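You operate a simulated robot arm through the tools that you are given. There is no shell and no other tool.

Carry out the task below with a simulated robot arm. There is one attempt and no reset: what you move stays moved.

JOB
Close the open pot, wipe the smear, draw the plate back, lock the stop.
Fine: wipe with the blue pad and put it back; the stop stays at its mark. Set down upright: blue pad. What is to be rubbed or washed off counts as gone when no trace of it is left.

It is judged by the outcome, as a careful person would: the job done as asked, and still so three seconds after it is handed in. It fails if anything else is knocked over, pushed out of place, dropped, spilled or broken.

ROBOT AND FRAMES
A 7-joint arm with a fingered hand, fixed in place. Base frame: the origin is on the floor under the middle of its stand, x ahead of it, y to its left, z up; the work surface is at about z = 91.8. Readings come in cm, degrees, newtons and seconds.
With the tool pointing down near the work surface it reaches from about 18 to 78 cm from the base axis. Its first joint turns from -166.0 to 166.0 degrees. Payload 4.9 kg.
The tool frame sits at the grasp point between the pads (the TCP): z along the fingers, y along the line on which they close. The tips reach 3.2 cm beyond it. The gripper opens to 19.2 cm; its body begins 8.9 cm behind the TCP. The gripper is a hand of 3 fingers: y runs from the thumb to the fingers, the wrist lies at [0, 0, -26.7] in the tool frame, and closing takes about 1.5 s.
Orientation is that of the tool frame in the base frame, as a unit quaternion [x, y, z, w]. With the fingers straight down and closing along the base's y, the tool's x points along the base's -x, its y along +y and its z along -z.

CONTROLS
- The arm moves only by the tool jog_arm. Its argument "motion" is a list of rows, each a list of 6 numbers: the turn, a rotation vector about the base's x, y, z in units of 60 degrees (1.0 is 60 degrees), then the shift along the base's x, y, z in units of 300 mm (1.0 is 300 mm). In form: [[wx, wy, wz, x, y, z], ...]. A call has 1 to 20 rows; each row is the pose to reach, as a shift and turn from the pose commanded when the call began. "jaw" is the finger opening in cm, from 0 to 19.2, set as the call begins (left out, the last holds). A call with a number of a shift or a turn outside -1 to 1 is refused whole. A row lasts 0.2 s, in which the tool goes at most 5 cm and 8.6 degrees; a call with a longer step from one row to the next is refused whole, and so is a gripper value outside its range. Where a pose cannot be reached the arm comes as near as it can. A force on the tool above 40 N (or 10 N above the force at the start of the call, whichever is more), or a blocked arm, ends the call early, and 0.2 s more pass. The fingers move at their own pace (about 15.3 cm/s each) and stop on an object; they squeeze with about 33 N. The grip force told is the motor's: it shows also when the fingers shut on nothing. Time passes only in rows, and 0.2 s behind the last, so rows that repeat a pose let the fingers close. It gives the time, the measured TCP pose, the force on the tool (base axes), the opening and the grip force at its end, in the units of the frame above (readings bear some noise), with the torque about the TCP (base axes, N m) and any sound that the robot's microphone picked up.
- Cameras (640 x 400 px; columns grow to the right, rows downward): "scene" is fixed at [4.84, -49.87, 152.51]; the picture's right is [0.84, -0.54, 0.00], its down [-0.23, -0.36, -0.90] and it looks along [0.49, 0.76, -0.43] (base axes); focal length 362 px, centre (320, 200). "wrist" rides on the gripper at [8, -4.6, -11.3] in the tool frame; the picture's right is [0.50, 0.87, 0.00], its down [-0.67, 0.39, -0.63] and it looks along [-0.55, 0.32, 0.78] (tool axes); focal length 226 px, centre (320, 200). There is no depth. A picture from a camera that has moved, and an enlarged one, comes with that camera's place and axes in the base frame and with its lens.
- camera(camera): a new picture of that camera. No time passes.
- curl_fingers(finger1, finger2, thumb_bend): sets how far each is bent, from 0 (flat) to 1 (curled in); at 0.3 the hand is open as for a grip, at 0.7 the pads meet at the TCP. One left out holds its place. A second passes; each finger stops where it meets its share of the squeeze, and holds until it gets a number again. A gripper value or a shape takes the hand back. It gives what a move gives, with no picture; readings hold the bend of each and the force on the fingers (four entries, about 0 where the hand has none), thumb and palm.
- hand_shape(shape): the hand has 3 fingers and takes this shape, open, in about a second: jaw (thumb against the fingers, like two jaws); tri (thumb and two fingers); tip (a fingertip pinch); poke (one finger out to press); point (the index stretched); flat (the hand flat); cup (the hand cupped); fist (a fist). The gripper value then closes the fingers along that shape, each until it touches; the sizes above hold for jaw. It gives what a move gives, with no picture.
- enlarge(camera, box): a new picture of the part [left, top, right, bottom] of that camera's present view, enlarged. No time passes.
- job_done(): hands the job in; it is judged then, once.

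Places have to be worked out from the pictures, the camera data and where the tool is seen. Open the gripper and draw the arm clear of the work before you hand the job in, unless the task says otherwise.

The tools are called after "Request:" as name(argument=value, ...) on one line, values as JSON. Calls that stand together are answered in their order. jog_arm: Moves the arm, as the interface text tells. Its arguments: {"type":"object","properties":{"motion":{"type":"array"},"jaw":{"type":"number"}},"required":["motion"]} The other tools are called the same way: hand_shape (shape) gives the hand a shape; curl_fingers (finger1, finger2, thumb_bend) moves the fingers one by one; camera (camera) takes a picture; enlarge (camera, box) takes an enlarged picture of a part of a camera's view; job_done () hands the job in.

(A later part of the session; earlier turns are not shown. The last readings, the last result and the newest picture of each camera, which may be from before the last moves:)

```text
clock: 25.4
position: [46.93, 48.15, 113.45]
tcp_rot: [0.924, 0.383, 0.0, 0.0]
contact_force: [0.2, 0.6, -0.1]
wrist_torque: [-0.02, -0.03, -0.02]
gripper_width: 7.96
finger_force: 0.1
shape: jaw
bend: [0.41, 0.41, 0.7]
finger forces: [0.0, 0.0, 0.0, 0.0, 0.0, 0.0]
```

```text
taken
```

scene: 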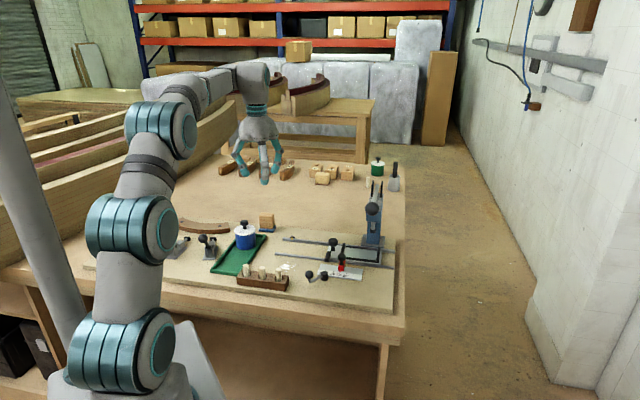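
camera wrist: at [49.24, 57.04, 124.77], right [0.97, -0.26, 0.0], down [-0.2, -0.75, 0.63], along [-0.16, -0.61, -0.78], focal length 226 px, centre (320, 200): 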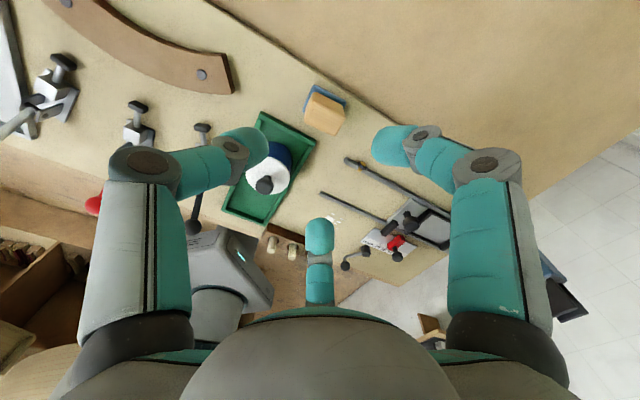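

The orientation was reached: thumb toward +135°, fingers either side of the block. I lower most of the way and check alignment over the block.

Request:
jog_arm(motion=[[0, 0, 0, 0, -0.003, -0.08], [0, 0, 0, 0, -0.005, -0.17], [0, 0, 0, 0, -0.005, -0.26], [0, 0, 0, 0, -0.005, -0.34], [0, 0, 0, 0, -0.005, -0.38], [0, 0, 0, 0, -0.005, -0.38]])

Request:
enlarge(camera="wrist", box=[208, 90, 432, 230])

Request:
enlarge(camera="scene", box=[220, 180, 316, 240])

```text
clock: 26.8
position: [46.99, 47.86, 102.06]
tcp_rot: [0.924, 0.383, 0.001, 0.0]
contact_force: [-0.1, 0.2, -0.4]
wrist_torque: [0.01, -0.01, -0.02]
gripper_width: 7.98
finger_force: 0.2
shape: jaw
bend: [0.41, 0.41, 0.7]
finger forces: [0.0, 0.1, 0.0, 0.0, 0.0, 0.0]
```

```text
2.86 times, centred on (320, 160) of wrist
camera zoom: at [49.26, 56.8, 113.38], right [0.97, -0.26, 0.0], down [-0.2, -0.75, 0.63], along [-0.16, -0.61, -0.78], focal length 646 px, centre (320, 314)
```

zoom: 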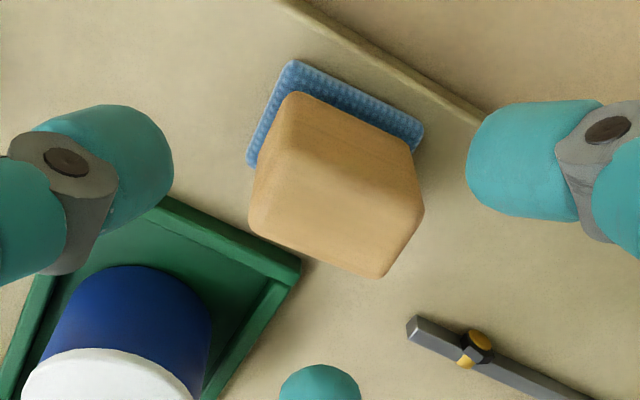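

```text
6.67 times, centred on (268, 210) of scene
camera zoom: at [4.84, -49.87, 152.51], right [0.84, -0.54, 0.0], down [-0.23, -0.36, -0.9], along [0.49, 0.76, -0.43], focal length 2412 px, centre (667, 133)
```

zoom: 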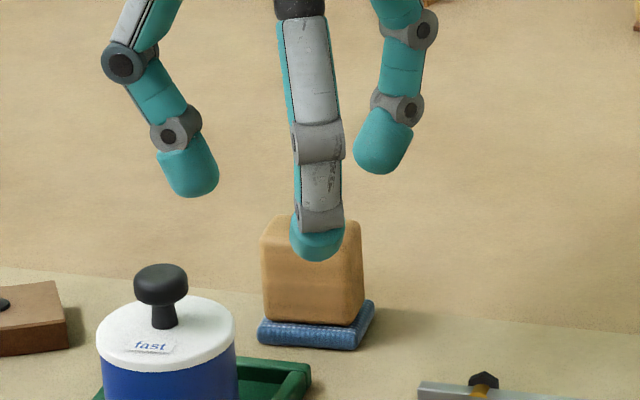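

The pad base corners agree with a centre of about (47.3, 47.5), so the hand is well placed with a small bias toward the thumb. I descend to TCP z ≈ 96.5 with the fingers open.

Request:
jog_arm(motion=[[0, 0, 0, 0, 0, -0.05], [0, 0, 0, 0, 0, -0.1], [0, 0, 0, 0, 0, -0.14], [0, 0, 0, 0, 0, -0.17], [0, 0, 0, 0, 0, -0.185], [0, 0, 0, 0, 0, -0.185]])

Request:
enlarge(camera="scene", box=[220, 190, 316, 250])

Request:
enlarge(camera="wrist", box=[208, 90, 432, 230])

```text
clock: 28.2
position: [46.86, 47.79, 96.47]
tcp_rot: [0.924, 0.382, 0.0, 0.0]
contact_force: [-1.0, 0.0, 0.4]
wrist_torque: [-0.02, -0.03, -0.03]
gripper_width: 7.99
finger_force: 0.1
shape: jaw
bend: [0.41, 0.41, 0.7]
finger forces: [0.1, 0.0, 0.1, 0.0, 0.0, 0.1]
```

```text
6.67 times, centred on (268, 220) of scene
camera zoom: at [4.84, -49.87, 152.51], right [0.84, -0.54, 0.0], down [-0.23, -0.36, -0.9], along [0.49, 0.76, -0.43], focal length 2412 px, centre (667, 67)
```

zoom: 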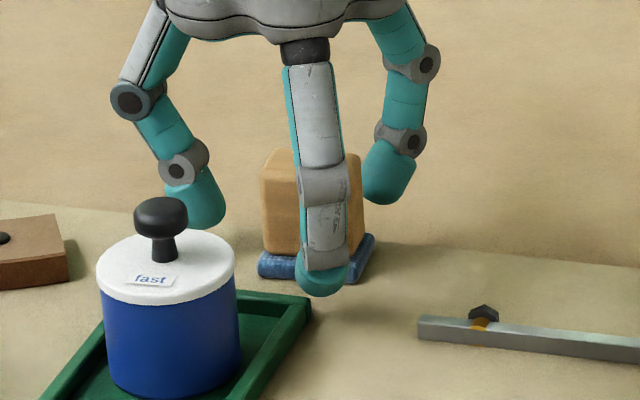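

```text
2.86 times, centred on (320, 160) of wrist
camera zoom: at [49.16, 56.84, 107.86], right [0.97, -0.26, 0.0], down [-0.2, -0.75, 0.63], along [-0.16, -0.61, -0.78], focal length 646 px, centre (320, 314)
```

zoom: 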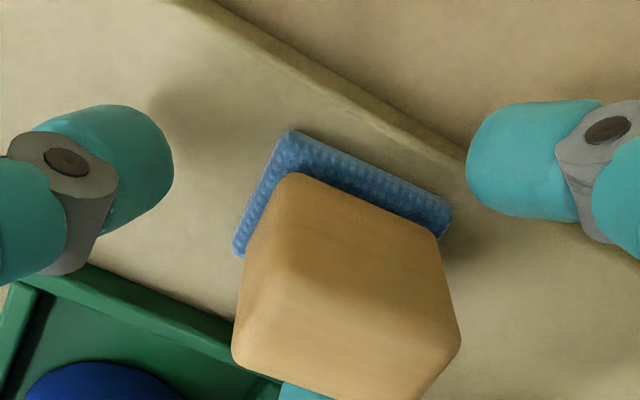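

The fingers surround the block without touching it. Now I close on it.

Request:
jog_arm(motion=[[0, 0, 0, 0, 0, 0], [0, 0, 0, 0, 0, 0], [0, 0, 0, 0, 0, 0], [0, 0, 0, 0, 0, 0], [0, 0, 0, 0, 0, 0], [0, 0, 0, 0, 0, 0], [0, 0, 0, 0, 0, 0], [0, 0, 0, 0, 0, 0]], jaw=1.0)

Request:
enlarge(camera="scene", box=[220, 190, 316, 250])

Request:
enlarge(camera="wrist", box=[208, 90, 432, 230])

```text
clock: 30.0
position: [46.77, 47.86, 96.51]
tcp_rot: [0.924, 0.383, 0.0, 0.0]
contact_force: [-0.4, -0.5, -0.1]
wrist_torque: [0.0, -0.01, -0.01]
gripper_width: 2.39
finger_force: 32.6
shape: jaw
bend: [0.75, 0.59, 0.7]
finger forces: [25.8, 27.9, 0.0, 0.0, 30.2, 0.0]
```

```text
6.67 times, centred on (268, 220) of scene
camera zoom: at [4.84, -49.87, 152.51], right [0.84, -0.54, 0.0], down [-0.23, -0.36, -0.9], along [0.49, 0.76, -0.43], focal length 2412 px, centre (667, 67)
```

zoom: 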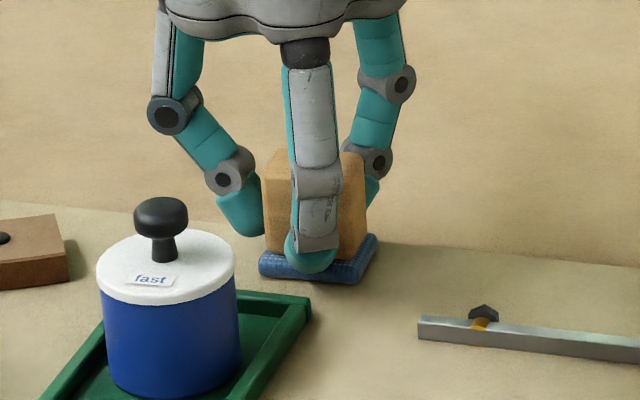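

```text
2.86 times, centred on (320, 160) of wrist
camera zoom: at [49.17, 56.83, 107.86], right [0.97, -0.26, 0.0], down [-0.2, -0.75, 0.63], along [-0.16, -0.61, -0.78], focal length 646 px, centre (320, 314)
```

zoom: 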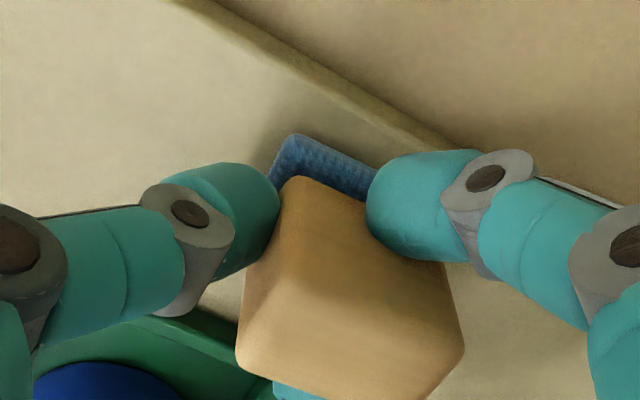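

The grip is firm at 26–30 N per finger and the pad hasn't moved. I lift it slowly, then view the smear more closely to map its extent.

Request:
jog_arm(motion=[[0, 0, 0, 0, 0, 0.02], [0, 0, 0, 0, 0, 0.06], [0, 0, 0, 0, 0, 0.12], [0, 0, 0, 0, 0, 0.2], [0, 0, 0, 0, 0, 0.3], [0, 0, 0, 0, 0, 0.4], [0, 0, 0, 0, 0, 0.5], [0, 0, 0, 0, 0, 0.5]])

Request:
enlarge(camera="scene", box=[268, 250, 308, 275])

Request:
camera(camera="wrist")

Request:
enlarge(camera="scene", box=[220, 140, 316, 200])

```text
clock: 31.8
position: [46.7, 47.98, 111.67]
tcp_rot: [0.924, 0.382, 0.0, 0.0]
contact_force: [0.1, 0.3, -0.8]
wrist_torque: [-0.01, 0.04, -0.02]
gripper_width: 2.36
finger_force: 33.4
shape: jaw
bend: [0.75, 0.59, 0.7]
finger forces: [25.9, 27.9, 0.0, 0.1, 30.0, 0.0]
```

```text
16.00 times, centred on (288, 262) of scene
camera zoom: at [4.84, -49.87, 152.51], right [0.84, -0.54, 0.0], down [-0.23, -0.36, -0.9], along [0.49, 0.76, -0.43], focal length 5790 px, centre (832, -800)
```

zoom: 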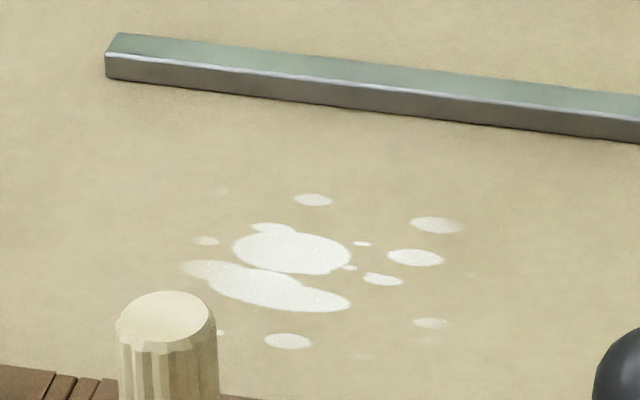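

```text
taken
camera wrist: at [49.07, 56.9, 122.93], right [0.97, -0.26, 0.0], down [-0.2, -0.75, 0.63], along [-0.16, -0.61, -0.78], focal length 226 px, centre (320, 200)
```

wrist: 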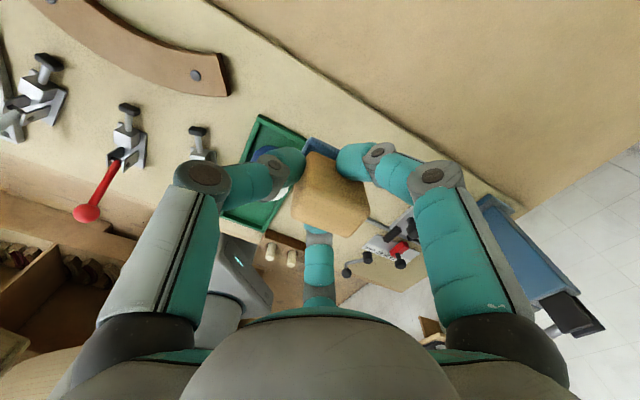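

```text
6.67 times, centred on (268, 170) of scene
camera zoom: at [4.84, -49.87, 152.51], right [0.84, -0.54, 0.0], down [-0.23, -0.36, -0.9], along [0.49, 0.76, -0.43], focal length 2412 px, centre (667, 400)
```

zoom: 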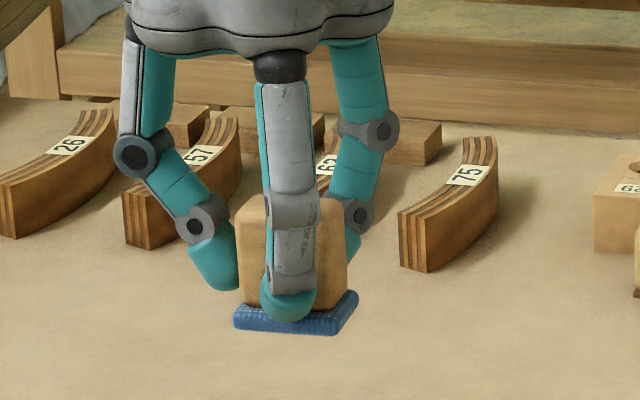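

The pad is lifted securely. In rail-aligned coordinates the smear spans about 5 × 6 cm just in front of the rail, centred near (42.7, 25.9). I carry the pad over it at height, then come down to just above the surface.

Request:
jog_arm(motion=[[0, 0, 0, -0.01, -0.05, 0], [0, 0, 0, -0.03, -0.15, 0], [0, 0, 0, -0.052, -0.26, 0], [0, 0, 0, -0.076, -0.375, 0], [0, 0, 0, -0.1, -0.49, 0], [0, 0, 0, -0.12, -0.59, 0], [0, 0, 0, -0.134, -0.66, 0], [0, 0, 0, -0.14, -0.69, 0], [0, 0, 0, -0.14, -0.69, -0.1], [0, 0, 0, -0.14, -0.69, -0.2], [0, 0, 0, -0.14, -0.69, -0.3], [0, 0, 0, -0.14, -0.69, -0.38], [0, 0, 0, -0.14, -0.69, -0.43], [0, 0, 0, -0.14, -0.69, -0.43]])

Request:
camera(camera="wrist")

Request:
enlarge(camera="scene", box=[232, 200, 344, 270])

```text
clock: 34.8
position: [42.55, 27.1, 98.4]
tcp_rot: [0.924, 0.383, 0.0, 0.0]
contact_force: [-0.5, 0.4, 0.0]
wrist_torque: [-0.01, -0.01, 0.02]
gripper_width: 2.41
finger_force: 33.0
shape: jaw
bend: [0.75, 0.75, 0.7]
finger forces: [26.1, 27.9, 0.1, 0.1, 29.8, 0.0]
```

```text
taken
camera wrist: at [44.89, 36.1, 109.75], right [0.97, -0.26, 0.0], down [-0.2, -0.75, 0.63], along [-0.16, -0.61, -0.78], focal length 226 px, centre (320, 200)
```

wrist: 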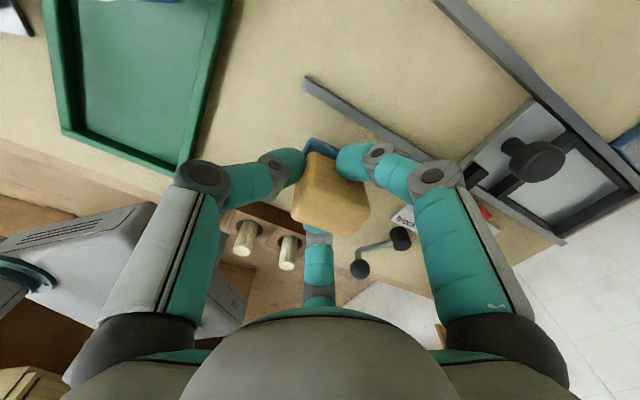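

```text
5.71 times, centred on (288, 235) of scene
camera zoom: at [4.84, -49.87, 152.51], right [0.84, -0.54, 0.0], down [-0.23, -0.36, -0.9], along [0.49, 0.76, -0.43], focal length 2068 px, centre (503, 0)
```

zoom: 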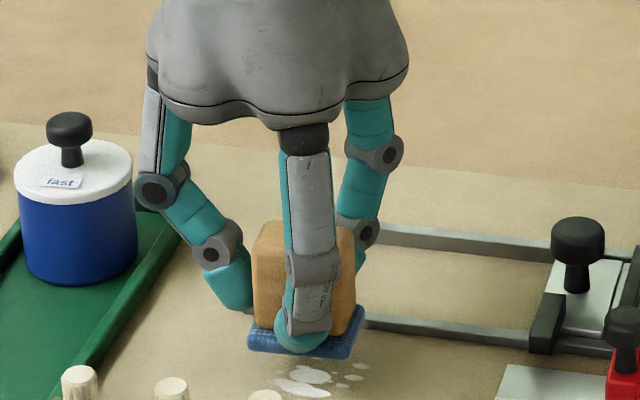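

The pad hangs just behind the smear with everything clear. I lower it to contact and read the force.

Request:
jog_arm(motion=[[0, 0, 0, 0, 0, -0.03], [0, 0, 0, 0, 0, -0.055], [0, 0, 0, 0, 0, -0.068], [0, 0, 0, 0, 0, -0.073], [0, 0, 0, 0, 0, -0.073]])

Request:
enlarge(camera="scene", box=[256, 230, 320, 270])

```text
clock: 36.0
position: [42.58, 27.25, 96.42]
tcp_rot: [0.924, 0.383, 0.001, 0.0]
contact_force: [-5.5, -1.3, 9.7]
wrist_torque: [-0.09, 0.14, -0.03]
gripper_width: 2.42
finger_force: 33.1
shape: jaw
bend: [0.75, 0.75, 0.7]
finger forces: [26.6, 31.0, 0.1, 0.0, 33.4, 0.1]
```

```text
10.00 times, centred on (288, 250) of scene
camera zoom: at [4.84, -49.87, 152.51], right [0.84, -0.54, 0.0], down [-0.23, -0.36, -0.9], along [0.49, 0.76, -0.43], focal length 3619 px, centre (640, -300)
```

zoom: 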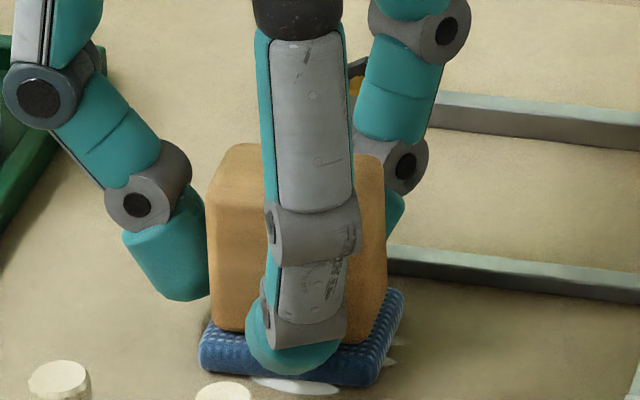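

Contact force is about 10 N, which suits wiping. I sweep along the rail direction over the rear lane, both ways.

Request:
jog_arm(motion=[[0, 0, 0, 0.0212, -0.0212, 0], [0, 0, 0, 0.0424, -0.0424, 0], [0, 0, 0, 0.0637, -0.0637, 0], [0, 0, 0, 0.085, -0.085, 0], [0, 0, 0, 0.0637, -0.0637, 0], [0, 0, 0, 0.0424, -0.0424, 0], [0, 0, 0, 0.0212, -0.0212, 0], [0, 0, 0, 0, 0, 0], [0, 0, 0, -0.0212, 0.0212, 0], [0, 0, 0, -0.0424, 0.0424, 0], [0, 0, 0, -0.0543, 0.0543, 0], [0, 0, 0, -0.0424, 0.0424, 0], [0, 0, 0, -0.0212, 0.0212, 0], [0, 0, 0, 0, 0, 0]])

Request:
enlarge(camera="scene", box=[256, 240, 320, 280])

```text
clock: 39.0
position: [42.54, 27.3, 96.34]
tcp_rot: [0.924, 0.382, 0.0, 0.0]
contact_force: [-3.0, 3.5, 8.9]
wrist_torque: [0.04, 0.06, 0.02]
gripper_width: 2.44
finger_force: 32.9
shape: jaw
bend: [0.75, 0.75, 0.7]
finger forces: [27.4, 29.9, 0.0, 0.0, 35.5, 0.1]
```

```text
10.00 times, centred on (288, 260) of scene
camera zoom: at [4.84, -49.87, 152.51], right [0.84, -0.54, 0.0], down [-0.23, -0.36, -0.9], along [0.49, 0.76, -0.43], focal length 3619 px, centre (640, -400)
```

zoom: 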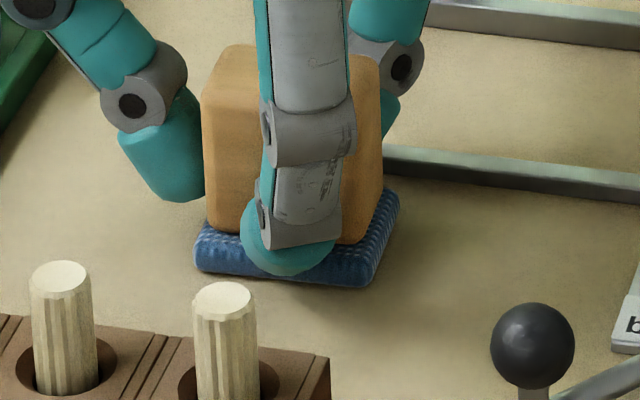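

The visible smear is already gone outside the pad. For thoroughness I also sweep the front lane, staying clear of the peg rack, and then return over the middle.

Request:
jog_arm(motion=[[0, 0, 0, -0.0212, -0.0212, 0], [0, 0, 0, -0.0425, -0.0425, 0], [0, 0, 0, -0.0213, -0.0637, 0], [0, 0, 0, 0, -0.085, 0], [0, 0, 0, 0.0212, -0.1062, 0], [0, 0, 0, 0.0425, -0.1275, 0], [0, 0, 0, 0.0212, -0.1062, 0], [0, 0, 0, 0, -0.085, 0], [0, 0, 0, -0.0213, -0.0637, 0], [0, 0, 0, -0.0425, -0.0425, 0], [0, 0, 0, -0.0637, -0.0213, 0], [0, 0, 0, -0.0849, -0.0001, 0], [0, 0, 0, -0.0637, -0.0213, 0], [0, 0, 0, -0.0425, -0.0425, 0], [0, 0, 0, -0.0212, -0.0212, 0], [0, 0, 0, 0, 0, 0], [0, 0, 0, 0.012, 0.012, 0], [0, 0, 0, 0.012, 0.012, 0]])

Request:
enlarge(camera="scene", box=[256, 240, 320, 280])

```text
clock: 42.8
position: [42.83, 27.55, 96.35]
tcp_rot: [0.924, 0.383, -0.001, 0.001]
contact_force: [-3.7, -6.9, 13.3]
wrist_torque: [-0.28, 0.16, -0.01]
gripper_width: 2.53
finger_force: 32.9
shape: jaw
bend: [0.75, 0.75, 0.69]
finger forces: [27.7, 35.5, 0.1, 0.0, 32.0, 0.0]
```

```text
10.00 times, centred on (288, 260) of scene
camera zoom: at [4.84, -49.87, 152.51], right [0.84, -0.54, 0.0], down [-0.23, -0.36, -0.9], along [0.49, 0.76, -0.43], focal length 3619 px, centre (640, -400)
```

zoom: 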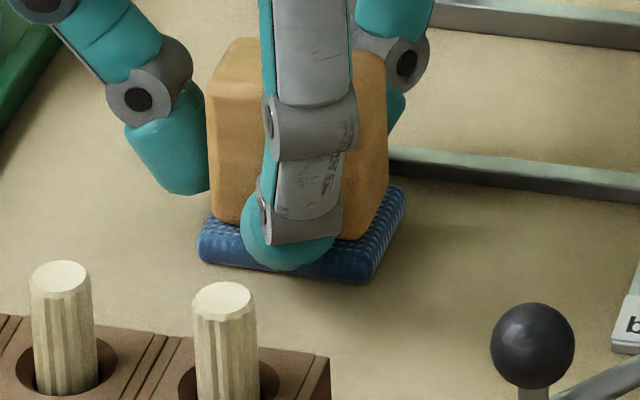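

No traces are visible around the pad. I lift it and inspect the cleaned area.

Request:
jog_arm(motion=[[0, 0, 0, 0, 0, 0.02], [0, 0, 0, 0, 0, 0.08], [0, 0, 0, 0, 0, 0.18], [0, 0, 0, 0, 0, 0.3], [0, 0, 0, 0, 0, 0.42], [0, 0, 0, 0, 0, 0.5], [0, 0, 0, 0, 0, 0.5]])

Request:
enlarge(camera="scene", box=[264, 245, 312, 275])

Request:
camera(camera="wrist")

Request:
camera(camera="scene")

```text
clock: 44.4
position: [42.85, 27.61, 111.21]
tcp_rot: [0.924, 0.383, 0.0, 0.0]
contact_force: [-0.5, -1.0, -0.6]
wrist_torque: [0.0, -0.03, -0.03]
gripper_width: 2.52
finger_force: 32.7
shape: jaw
bend: [0.75, 0.75, 0.69]
finger forces: [28.4, 31.0, 0.0, 0.0, 31.8, 0.0]
```

```text
13.33 times, centred on (288, 260) of scene
camera zoom: at [4.84, -49.87, 152.51], right [0.84, -0.54, 0.0], down [-0.23, -0.36, -0.9], along [0.49, 0.76, -0.43], focal length 4825 px, centre (747, -600)
```

zoom: 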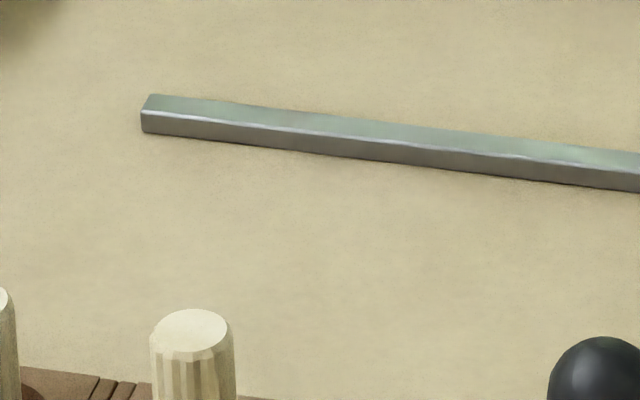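

```text
taken
camera wrist: at [45.25, 36.58, 122.61], right [0.97, -0.26, 0.0], down [-0.2, -0.75, 0.63], along [-0.16, -0.61, -0.78], focal length 226 px, centre (320, 200)
```

wrist: 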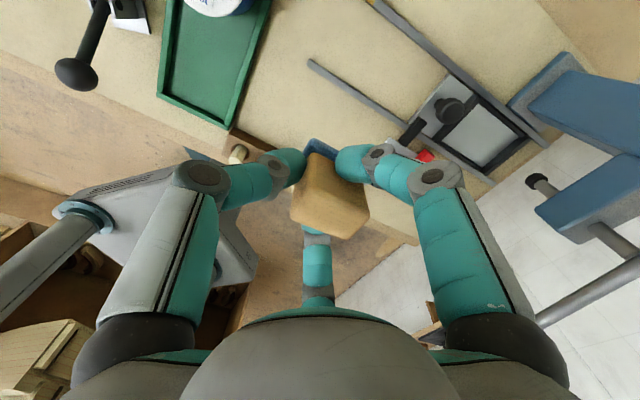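

```text
taken
```

scene: 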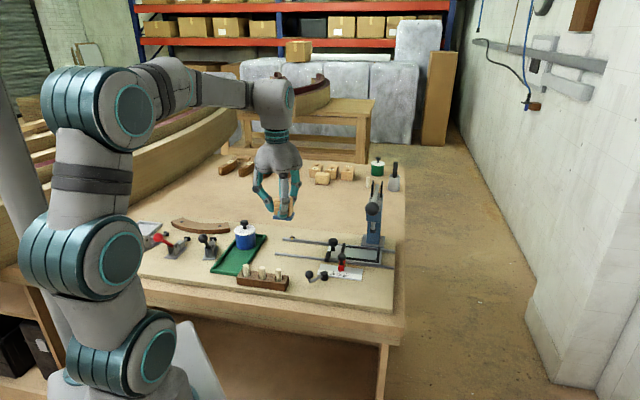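

The scene view shows no smear, but one spot behind a peg is hidden from there. I shift the hand so the wrist camera looks straight down on the area before returning the pad.

Request:
jog_arm(motion=[[0, 0, 0, -0.02, -0.07, 0], [0, 0, 0, -0.04, -0.15, 0], [0, 0, 0, -0.06, -0.23, 0], [0, 0, 0, -0.08, -0.29, 0], [0, 0, 0, -0.08, -0.29, 0]])

Request:
enlarge(camera="wrist", box=[224, 0, 416, 120])

```text
clock: 45.6
position: [40.61, 18.94, 111.19]
tcp_rot: [0.924, 0.383, 0.0, 0.0]
contact_force: [-0.9, -0.4, -0.2]
wrist_torque: [0.0, 0.0, 0.01]
gripper_width: 2.54
finger_force: 33.4
shape: jaw
bend: [0.75, 0.75, 0.69]
finger forces: [28.3, 30.7, 0.0, 0.0, 31.3, 0.0]
```

```text
3.33 times, centred on (320, 60) of wrist
camera zoom: at [42.94, 27.88, 122.61], right [0.97, -0.26, 0.0], down [-0.2, -0.75, 0.63], along [-0.16, -0.61, -0.78], focal length 754 px, centre (320, 667)
```

zoom: 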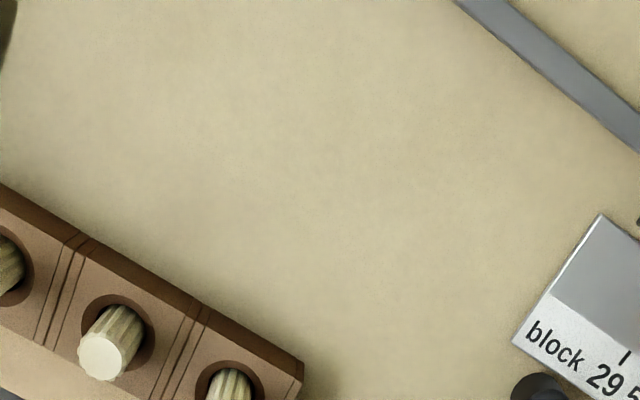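

The area looks clean. One more magnified look for faint traces.

Request:
enlarge(camera="wrist", box=[264, 10, 392, 90])

```text
5.00 times, centred on (328, 50) of wrist
camera zoom: at [42.94, 27.88, 122.61], right [0.97, -0.26, 0.0], down [-0.2, -0.75, 0.63], along [-0.16, -0.61, -0.78], focal length 1130 px, centre (280, 950)
```

zoom: 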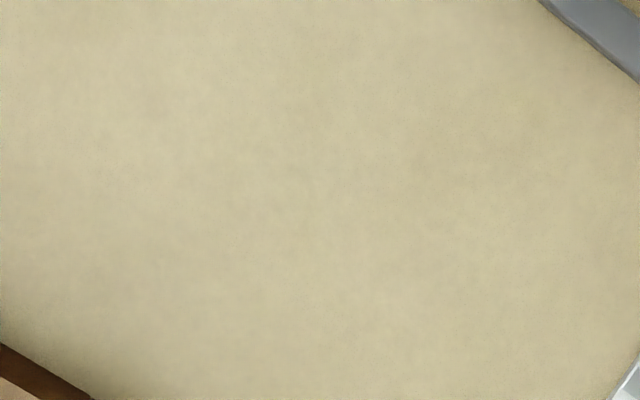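

No trace is left. I carry the pad back above its original place and lower it to just above the surface to check alignment.

Request:
jog_arm(motion=[[0, 0, 0, 0.01, 0.06, 0], [0, 0, 0, 0.035, 0.17, 0], [0, 0, 0, 0.06, 0.28, 0], [0, 0, 0, 0.085, 0.39, 0], [0, 0, 0, 0.108, 0.5, 0], [0, 0, 0, 0.131, 0.61, 0], [0, 0, 0, 0.155, 0.72, 0], [0, 0, 0, 0.178, 0.83, 0], [0, 0, 0, 0.198, 0.92, 0], [0, 0, 0, 0.208, 0.968, 0], [0, 0, 0, 0.208, 0.968, -0.1], [0, 0, 0, 0.208, 0.968, -0.2], [0, 0, 0, 0.208, 0.968, -0.3], [0, 0, 0, 0.208, 0.968, -0.38], [0, 0, 0, 0.208, 0.968, -0.43], [0, 0, 0, 0.208, 0.968, -0.43]])

Request:
enlarge(camera="scene", box=[220, 190, 316, 250])

Request:
enlarge(camera="wrist", box=[208, 90, 432, 230])

```text
clock: 49.0
position: [46.8, 48.11, 98.29]
tcp_rot: [0.924, 0.383, 0.0, 0.0]
contact_force: [-0.4, -0.6, 0.1]
wrist_torque: [0.01, -0.01, 0.0]
gripper_width: 2.5
finger_force: 33.1
shape: jaw
bend: [0.75, 0.75, 0.69]
finger forces: [27.9, 29.9, 0.1, 0.1, 30.3, 0.0]
```

```text
6.67 times, centred on (268, 220) of scene
camera zoom: at [4.84, -49.87, 152.51], right [0.84, -0.54, 0.0], down [-0.23, -0.36, -0.9], along [0.49, 0.76, -0.43], focal length 2412 px, centre (667, 67)
```

zoom: 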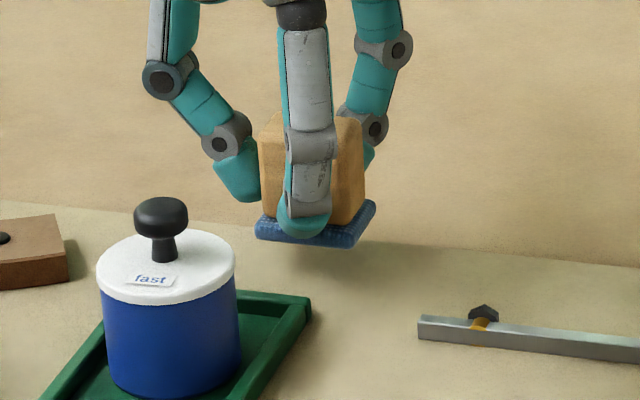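

```text
2.86 times, centred on (320, 160) of wrist
camera zoom: at [49.16, 56.95, 109.72], right [0.97, -0.26, 0.0], down [-0.2, -0.75, 0.63], along [-0.16, -0.61, -0.78], focal length 646 px, centre (320, 314)
```

zoom: 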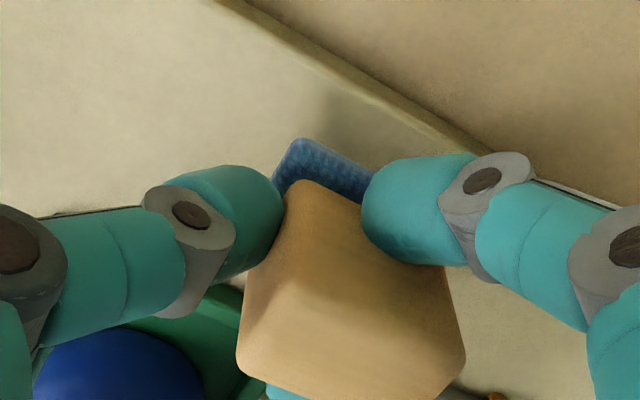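

The pad has shifted only about 2 mm in the grip. I correct for that and lower it onto its spot.

Request:
jog_arm(motion=[[0, 0, 0, -0.005, 0.006, -0.02], [0, 0, 0, -0.005, 0.006, -0.045], [0, 0, 0, -0.005, 0.006, -0.06], [0, 0, 0, -0.005, 0.006, -0.067], [0, 0, 0, -0.005, 0.006, -0.067]])

Request:
enlarge(camera="scene", box=[244, 200, 308, 240])

```text
clock: 50.2
position: [46.73, 48.06, 96.31]
tcp_rot: [0.924, 0.383, 0.0, 0.0]
contact_force: [-0.4, -0.1, 1.0]
wrist_torque: [-0.03, 0.01, 0.0]
gripper_width: 2.49
finger_force: 33.3
shape: jaw
bend: [0.75, 0.75, 0.69]
finger forces: [28.0, 30.1, 0.0, 0.0, 30.5, 0.1]
```

```text
10.00 times, centred on (276, 220) of scene
camera zoom: at [4.84, -49.87, 152.51], right [0.84, -0.54, 0.0], down [-0.23, -0.36, -0.9], along [0.49, 0.76, -0.43], focal length 3619 px, centre (760, 0)
```

zoom: 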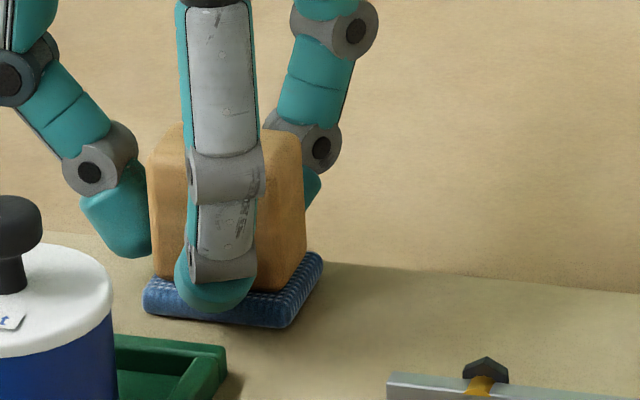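

It is barely touching at about 1 N. I lower a further millimetre or so until light contact shows.

Request:
jog_arm(motion=[[0, 0, 0, 0, 0, -0.003], [0, 0, 0, 0, 0, -0.005], [0, 0, 0, 0, 0, -0.005]])

```text
clock: 51.0
position: [46.64, 48.13, 96.27]
tcp_rot: [0.924, 0.382, 0.0, 0.0]
contact_force: [-0.6, 1.3, 6.6]
wrist_torque: [-0.11, 0.0, 0.01]
gripper_width: 2.51
finger_force: 33.3
shape: jaw
bend: [0.75, 0.75, 0.69]
finger forces: [28.3, 30.6, 0.0, 0.0, 31.5, 0.0]
```

The pad is on the surface with 6.6 N contact. I release in stages, opening to 8 cm.

Request:
jog_arm(motion=[[0, 0, 0, 0, 0, 0.002], [0, 0, 0, 0, 0, 0.002], [0, 0, 0, 0, 0, 0.002]], jaw=4.0)

Request:
jog_arm(motion=[[0, 0, 0, 0, 0, 0.005], [0, 0, 0, 0, 0, 0.005], [0, 0, 0, 0, 0, 0.005], [0, 0, 0, 0, 0, 0.005]], jaw=8.0)

Request:
enlarge(camera="scene", box=[244, 200, 308, 240])

Request:
enlarge(camera="wrist", box=[208, 90, 432, 230])

```text
clock: 51.8
position: [46.54, 47.95, 96.34]
tcp_rot: [0.924, 0.383, -0.001, 0.0]
contact_force: [-0.4, -0.5, -0.1]
wrist_torque: [0.0, -0.01, -0.05]
gripper_width: 3.99
finger_force: 0.1
shape: jaw
bend: [0.77, 0.77, 0.7]
finger forces: [0.1, 0.0, 0.0, 0.1, 0.0, 0.1]
```

```text
clock: 52.8
position: [46.68, 48.13, 96.46]
tcp_rot: [0.924, 0.382, 0.0, 0.0]
contact_force: [0.0, -0.1, -0.1]
wrist_torque: [-0.01, 0.03, 0.0]
gripper_width: 7.96
finger_force: 0.0
shape: jaw
bend: [0.41, 0.41, 0.7]
finger forces: [0.1, 0.1, 0.0, 0.0, 0.0, 0.1]
```

```text
10.00 times, centred on (276, 220) of scene
camera zoom: at [4.84, -49.87, 152.51], right [0.84, -0.54, 0.0], down [-0.23, -0.36, -0.9], along [0.49, 0.76, -0.43], focal length 3619 px, centre (760, 0)
```

zoom: 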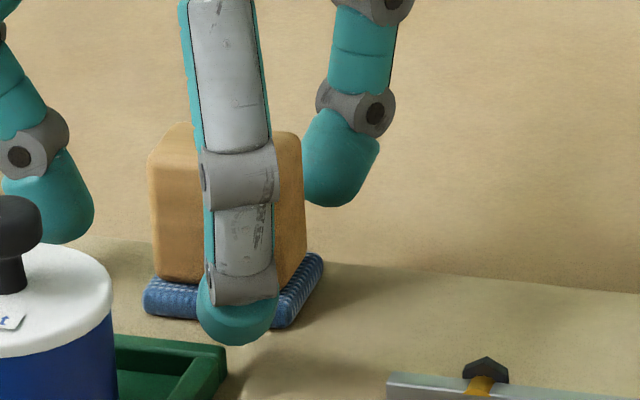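

```text
2.86 times, centred on (320, 160) of wrist
camera zoom: at [49.05, 56.99, 107.82], right [0.97, -0.26, 0.0], down [-0.2, -0.75, 0.63], along [-0.16, -0.61, -0.78], focal length 646 px, centre (320, 314)
```

zoom: 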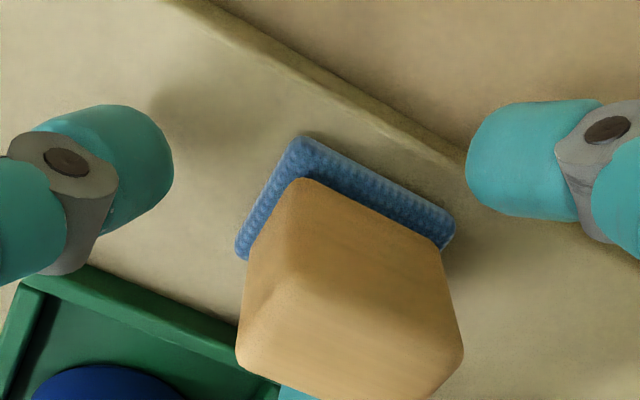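

The pad stands upright back at its place, within a couple of millimetres. I rise clear and travel toward the crank lever, in two calls because of the distance.

Request:
jog_arm(motion=[[0, 0, 0, 0, 0, 0.05], [0, 0, 0, 0, 0, 0.15], [0, 0, 0, 0, 0, 0.28], [0, 0, 0, 0, 0, 0.42], [0, 0, 0, 0, 0, 0.55], [0, 0, 0, -0.01, -0.12, 0.6], [0, 0, 0, -0.02, -0.25, 0.6], [0, 0, 0, -0.03, -0.38, 0.6], [0, 0, 0, -0.04, -0.51, 0.6], [0, 0, 0, -0.05, -0.64, 0.6], [0, 0, 0, -0.06, -0.77, 0.6], [0, 0, 0, -0.07, -0.88, 0.6], [0, 0, 0, -0.08, -0.95, 0.6], [0, 0, 0, -0.08, -0.95, 0.6]])

Request:
jog_arm(motion=[[0, 0, 0, -0.01, -0.08, 0], [0, 0, 0, -0.02, -0.16, 0], [0, 0, 0, -0.03, -0.22, -0.05], [0, 0, 0, -0.03, -0.25, -0.05], [0, 0, 0, -0.03, -0.25, -0.05]])

Request:
camera(camera="wrist")

Request:
enlarge(camera="wrist", box=[272, 40, 400, 120])

Request:
camera(camera="scene")

```text
clock: 55.8
position: [44.17, 19.75, 114.49]
tcp_rot: [0.923, 0.384, 0.0, 0.0]
contact_force: [-0.3, -0.2, 0.7]
wrist_torque: [0.02, 0.02, 0.0]
gripper_width: 7.97
finger_force: 0.1
shape: jaw
bend: [0.41, 0.41, 0.7]
finger forces: [0.1, 0.0, 0.0, 0.0, 0.1, 0.0]
```

```text
clock: 57.0
position: [43.31, 12.06, 112.99]
tcp_rot: [0.924, 0.382, 0.0, -0.001]
contact_force: [-0.1, 1.5, -0.7]
wrist_torque: [-0.01, -0.01, 0.01]
gripper_width: 7.97
finger_force: 0.0
shape: jaw
bend: [0.41, 0.41, 0.7]
finger forces: [0.0, 0.1, 0.0, 0.0, 0.0, 0.0]
```

```text
taken
camera wrist: at [45.79, 21.11, 124.36], right [0.97, -0.26, 0.0], down [-0.2, -0.75, 0.63], along [-0.16, -0.61, -0.78], focal length 226 px, centre (320, 200)
```

wrist: 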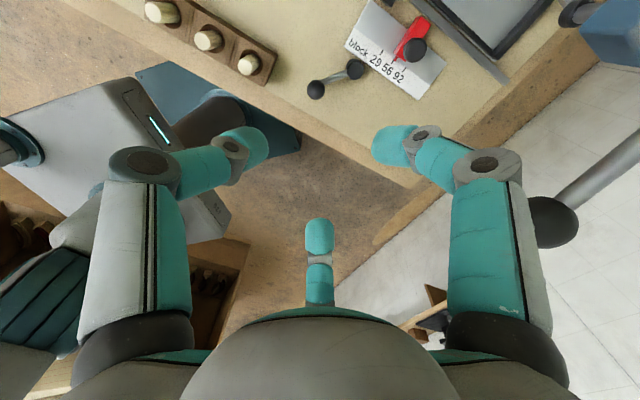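

```text
5.00 times, centred on (336, 80) of wrist
camera zoom: at [45.79, 21.11, 124.36], right [0.97, -0.26, 0.0], down [-0.2, -0.75, 0.63], along [-0.16, -0.61, -0.78], focal length 1130 px, centre (240, 800)
```

zoom: 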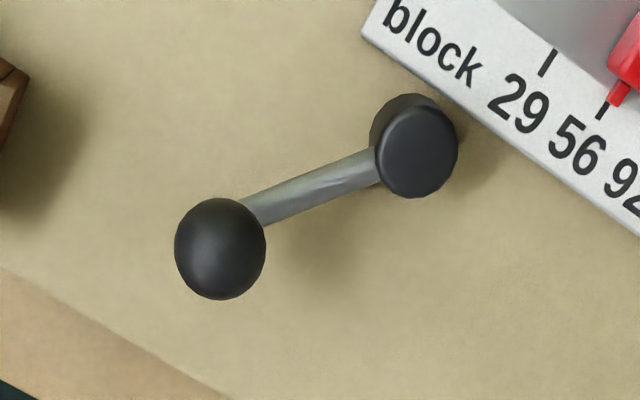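

```text
taken
```

scene: 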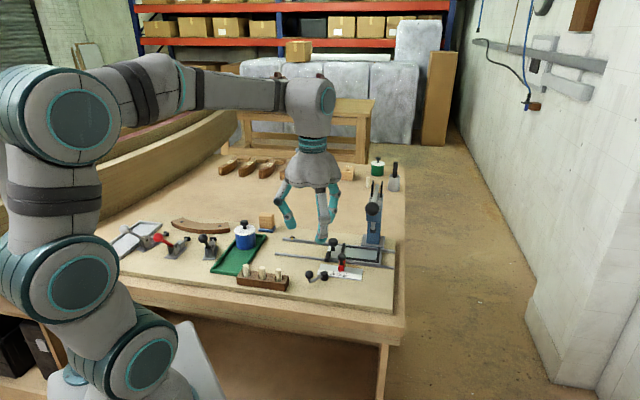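

The lever has no direction marks: its pivot is at about (48.5, 15.35) and its ball at about (43.5, 14.85, 95.7). I'll cage the ball loosely between three fingers so I can move it either way. First I turn the hand +50° and come down over it.

Request:
jog_arm(motion=[[0, 0, 0.139, 0.003, 0.04, 0], [0, 0, 0.278, 0.003, 0.093, 0], [0, 0, 0.417, 0.003, 0.093, 0], [0, 0, 0.556, 0.003, 0.093, 0], [0, 0, 0.694, 0.003, 0.093, 0], [0, 0, 0.833, 0.003, 0.093, 0], [0, 0, 0.833, 0.003, 0.093, -0.1], [0, 0, 0.833, 0.003, 0.093, -0.2], [0, 0, 0.833, 0.003, 0.093, -0.3], [0, 0, 0.833, 0.003, 0.093, -0.33], [0, 0, 0.833, 0.003, 0.093, -0.33]], jaw=5.0)

Request:
enlarge(camera="wrist", box=[208, 90, 432, 230])

Request:
enlarge(camera="scene", box=[264, 220, 376, 290])

```text
clock: 59.4
position: [43.5, 14.88, 102.84]
tcp_rot: [0.676, 0.737, 0.0, -0.001]
contact_force: [0.7, 0.9, 0.4]
wrist_torque: [-0.01, 0.03, -0.03]
gripper_width: 5.04
finger_force: 0.0
shape: jaw
bend: [0.78, 0.78, 0.7]
finger forces: [0.0, 0.0, 0.0, 0.0, 0.1, 0.0]
```

```text
2.86 times, centred on (320, 160) of wrist
camera zoom: at [38.21, 22.48, 114.3], right [0.82, 0.57, 0.0], down [0.44, -0.63, 0.63], along [0.36, -0.52, -0.78], focal length 646 px, centre (320, 314)
```

zoom: 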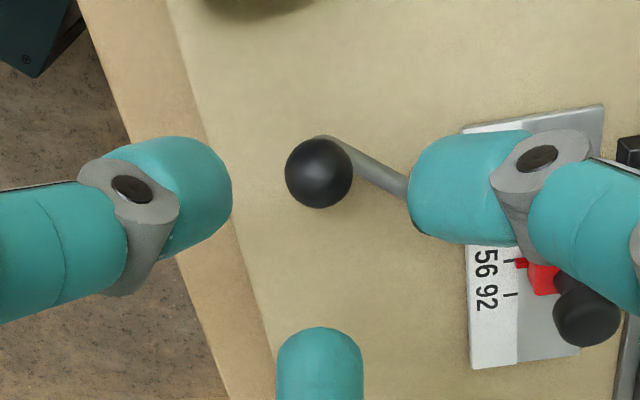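

```text
5.71 times, centred on (320, 255) of scene
camera zoom: at [4.84, -49.87, 152.51], right [0.84, -0.54, 0.0], down [-0.23, -0.36, -0.9], along [0.49, 0.76, -0.43], focal length 2068 px, centre (320, -114)
```

zoom: 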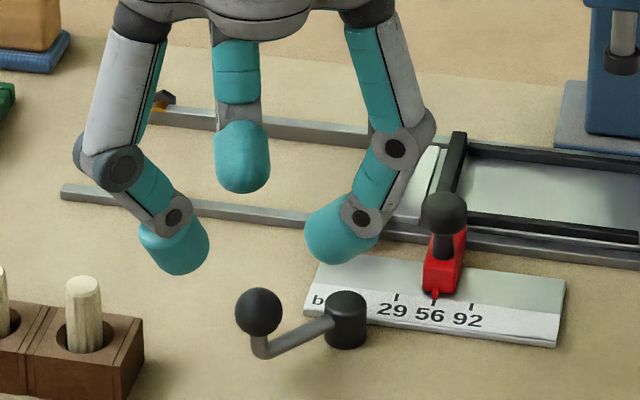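

The ball is centred between the fingers within 1–2 mm. I lower the hand around it so the tips are beside the ball but above the lever arm.

Request:
jog_arm(motion=[[0, 0, 0, 0, 0, -0.06], [0, 0, 0, 0, 0, -0.12], [0, 0, 0, 0, 0, -0.16], [0, 0, 0, 0, 0, -0.185], [0, 0, 0, 0, 0, -0.185]])

Request:
jog_arm(motion=[[0, 0, 0, 0, 0, 0], [0, 0, 0, 0, 0, 0], [0, 0, 0, 0, 0, 0]], jaw=3.0)

Request:
enlarge(camera="wrist", box=[208, 90, 432, 230])

Request:
enlarge(camera="scene", box=[280, 240, 360, 290])

```text
clock: 60.6
position: [43.43, 14.8, 97.47]
tcp_rot: [0.676, 0.737, 0.0, 0.0]
contact_force: [0.4, 0.0, 0.4]
wrist_torque: [0.02, -0.01, 0.0]
gripper_width: 5.03
finger_force: 0.1
shape: jaw
bend: [0.78, 0.78, 0.7]
finger forces: [0.0, 0.0, 0.0, 0.0, 0.0, 0.0]
```

```text
clock: 61.4
position: [43.52, 14.89, 97.54]
tcp_rot: [0.676, 0.737, 0.0, 0.0]
contact_force: [-0.6, 0.6, -0.1]
wrist_torque: [0.04, 0.02, 0.02]
gripper_width: 3.01
finger_force: 0.1
shape: jaw
bend: [0.76, 0.76, 0.7]
finger forces: [0.0, 0.0, 0.0, 0.1, 0.0, 0.0]
```

```text
2.86 times, centred on (320, 160) of wrist
camera zoom: at [38.18, 22.44, 108.93], right [0.82, 0.57, 0.0], down [0.44, -0.63, 0.63], along [0.36, -0.52, -0.78], focal length 646 px, centre (320, 314)
```

zoom: 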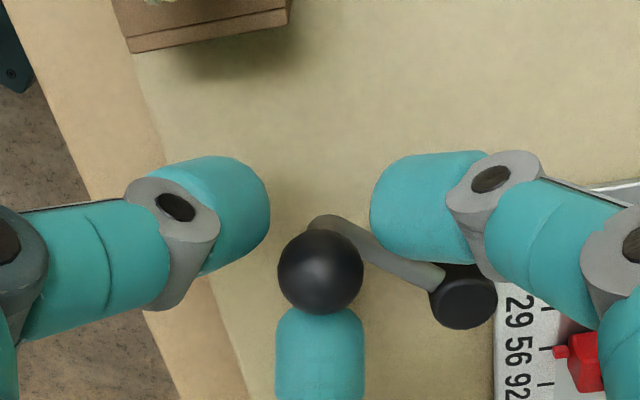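

```text
8.00 times, centred on (320, 265) of scene
camera zoom: at [4.84, -49.87, 152.51], right [0.84, -0.54, 0.0], down [-0.23, -0.36, -0.9], along [0.49, 0.76, -0.43], focal length 2895 px, centre (320, -320)
```

zoom: 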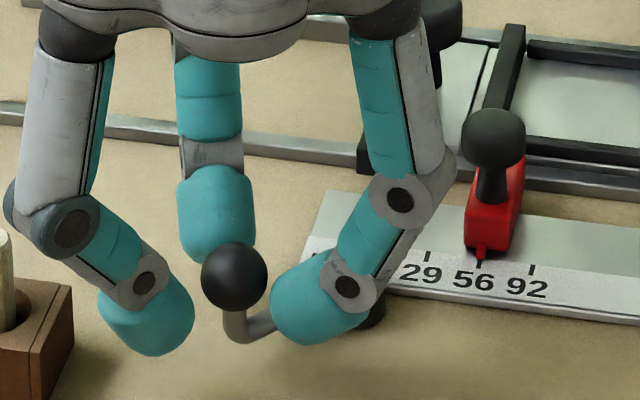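

The ball is caged with nothing touching. I test by nudging the lever gently counter-clockwise (ball toward −y) along its arc, watching the force.

Request:
jog_arm(motion=[[0, 0, 0, 0.001, -0.013, 0], [0, 0, 0, 0.005, -0.027, 0], [0, 0, 0, 0.009, -0.04, 0], [0, 0, 0, 0.015, -0.054, 0], [0, 0, 0, 0.015, -0.054, 0]])

Request:
enlarge(camera="wrist", box=[208, 90, 432, 230])

Request:
enlarge(camera="scene", box=[280, 240, 360, 290])

```text
clock: 62.6
position: [44.0, 13.24, 97.58]
tcp_rot: [0.676, 0.737, 0.001, 0.0]
contact_force: [-0.6, 1.5, 0.3]
wrist_torque: [0.01, -0.02, -0.02]
gripper_width: 3.02
finger_force: 0.1
shape: jaw
bend: [0.56, 0.76, 0.7]
finger forces: [1.2, 0.1, 0.0, 0.1, 0.1, 0.0]
```

```text
2.86 times, centred on (320, 160) of wrist
camera zoom: at [38.57, 20.84, 108.95], right [0.82, 0.57, 0.0], down [0.45, -0.63, 0.63], along [0.36, -0.52, -0.78], focal length 646 px, centre (320, 314)
```

zoom: 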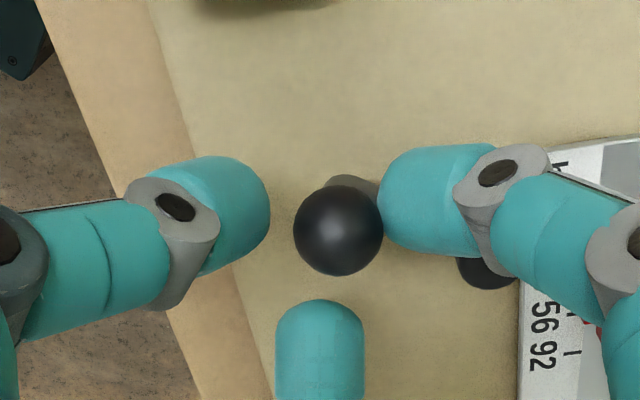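

```text
8.00 times, centred on (320, 265) of scene
camera zoom: at [4.84, -49.87, 152.51], right [0.84, -0.54, 0.0], down [-0.23, -0.36, -0.9], along [0.49, 0.76, -0.43], focal length 2895 px, centre (320, -320)
```

zoom: 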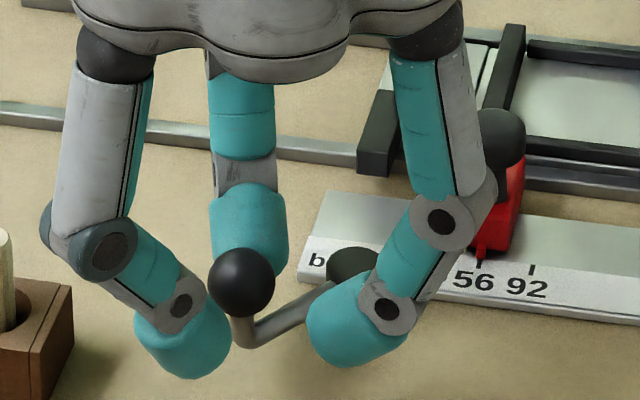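

The lever follows counter-clockwise with only about 1.5 N, now at about 193°. I continue along the arc in this direction, watching force and sound.

Request:
jog_arm(motion=[[0, 0, 0, 0.0075, -0.0125, 0], [0, 0, 0, 0.0147, -0.0252, 0], [0, 0, 0, 0.024, -0.0365, 0], [0, 0, 0, 0.0333, -0.0477, 0], [0, 0, 0, 0.0445, -0.057, 0], [0, 0, 0, 0.0558, -0.0663, 0], [0, 0, 0, 0.0685, -0.0735, 0], [0, 0, 0, 0.081, -0.081, 0], [0, 0, 0, 0.081, -0.081, 0]])

Request:
camera(camera="wrist")

Request:
enlarge(camera="scene", box=[280, 240, 360, 290])

Request:
camera(camera="scene")

```text
clock: 64.6
position: [46.45, 10.91, 97.6]
tcp_rot: [0.676, 0.737, 0.0, 0.0]
contact_force: [-0.5, 0.5, 0.5]
wrist_torque: [0.0, 0.0, -0.01]
gripper_width: 3.03
finger_force: 0.1
shape: jaw
bend: [0.76, 0.76, 0.7]
finger forces: [0.0, 0.1, 0.0, 0.0, 0.0, 0.0]
```

```text
taken
camera wrist: at [41.07, 18.39, 108.83], right [0.82, 0.57, 0.0], down [0.45, -0.63, 0.63], along [0.36, -0.52, -0.78], focal length 226 px, centre (320, 200)
```

wrist: 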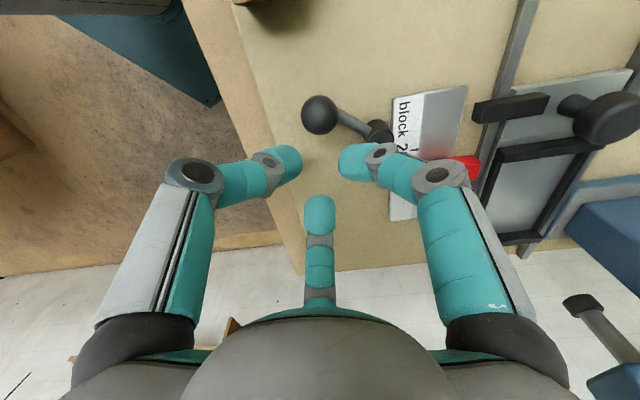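

```text
8.00 times, centred on (320, 265) of scene
camera zoom: at [4.84, -49.87, 152.51], right [0.84, -0.54, 0.0], down [-0.23, -0.36, -0.9], along [0.49, 0.76, -0.43], focal length 2895 px, centre (320, -320)
```

zoom: 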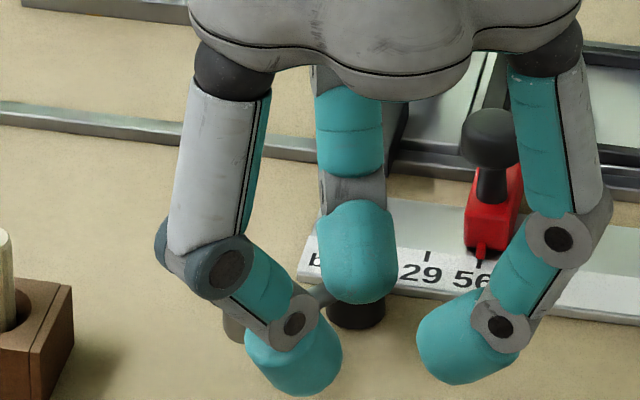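

```text
taken
```

scene: 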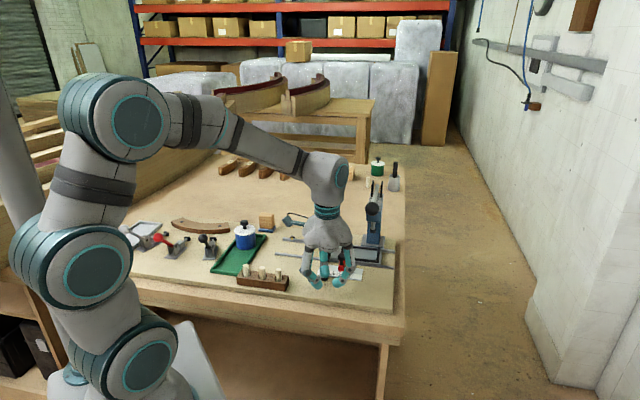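

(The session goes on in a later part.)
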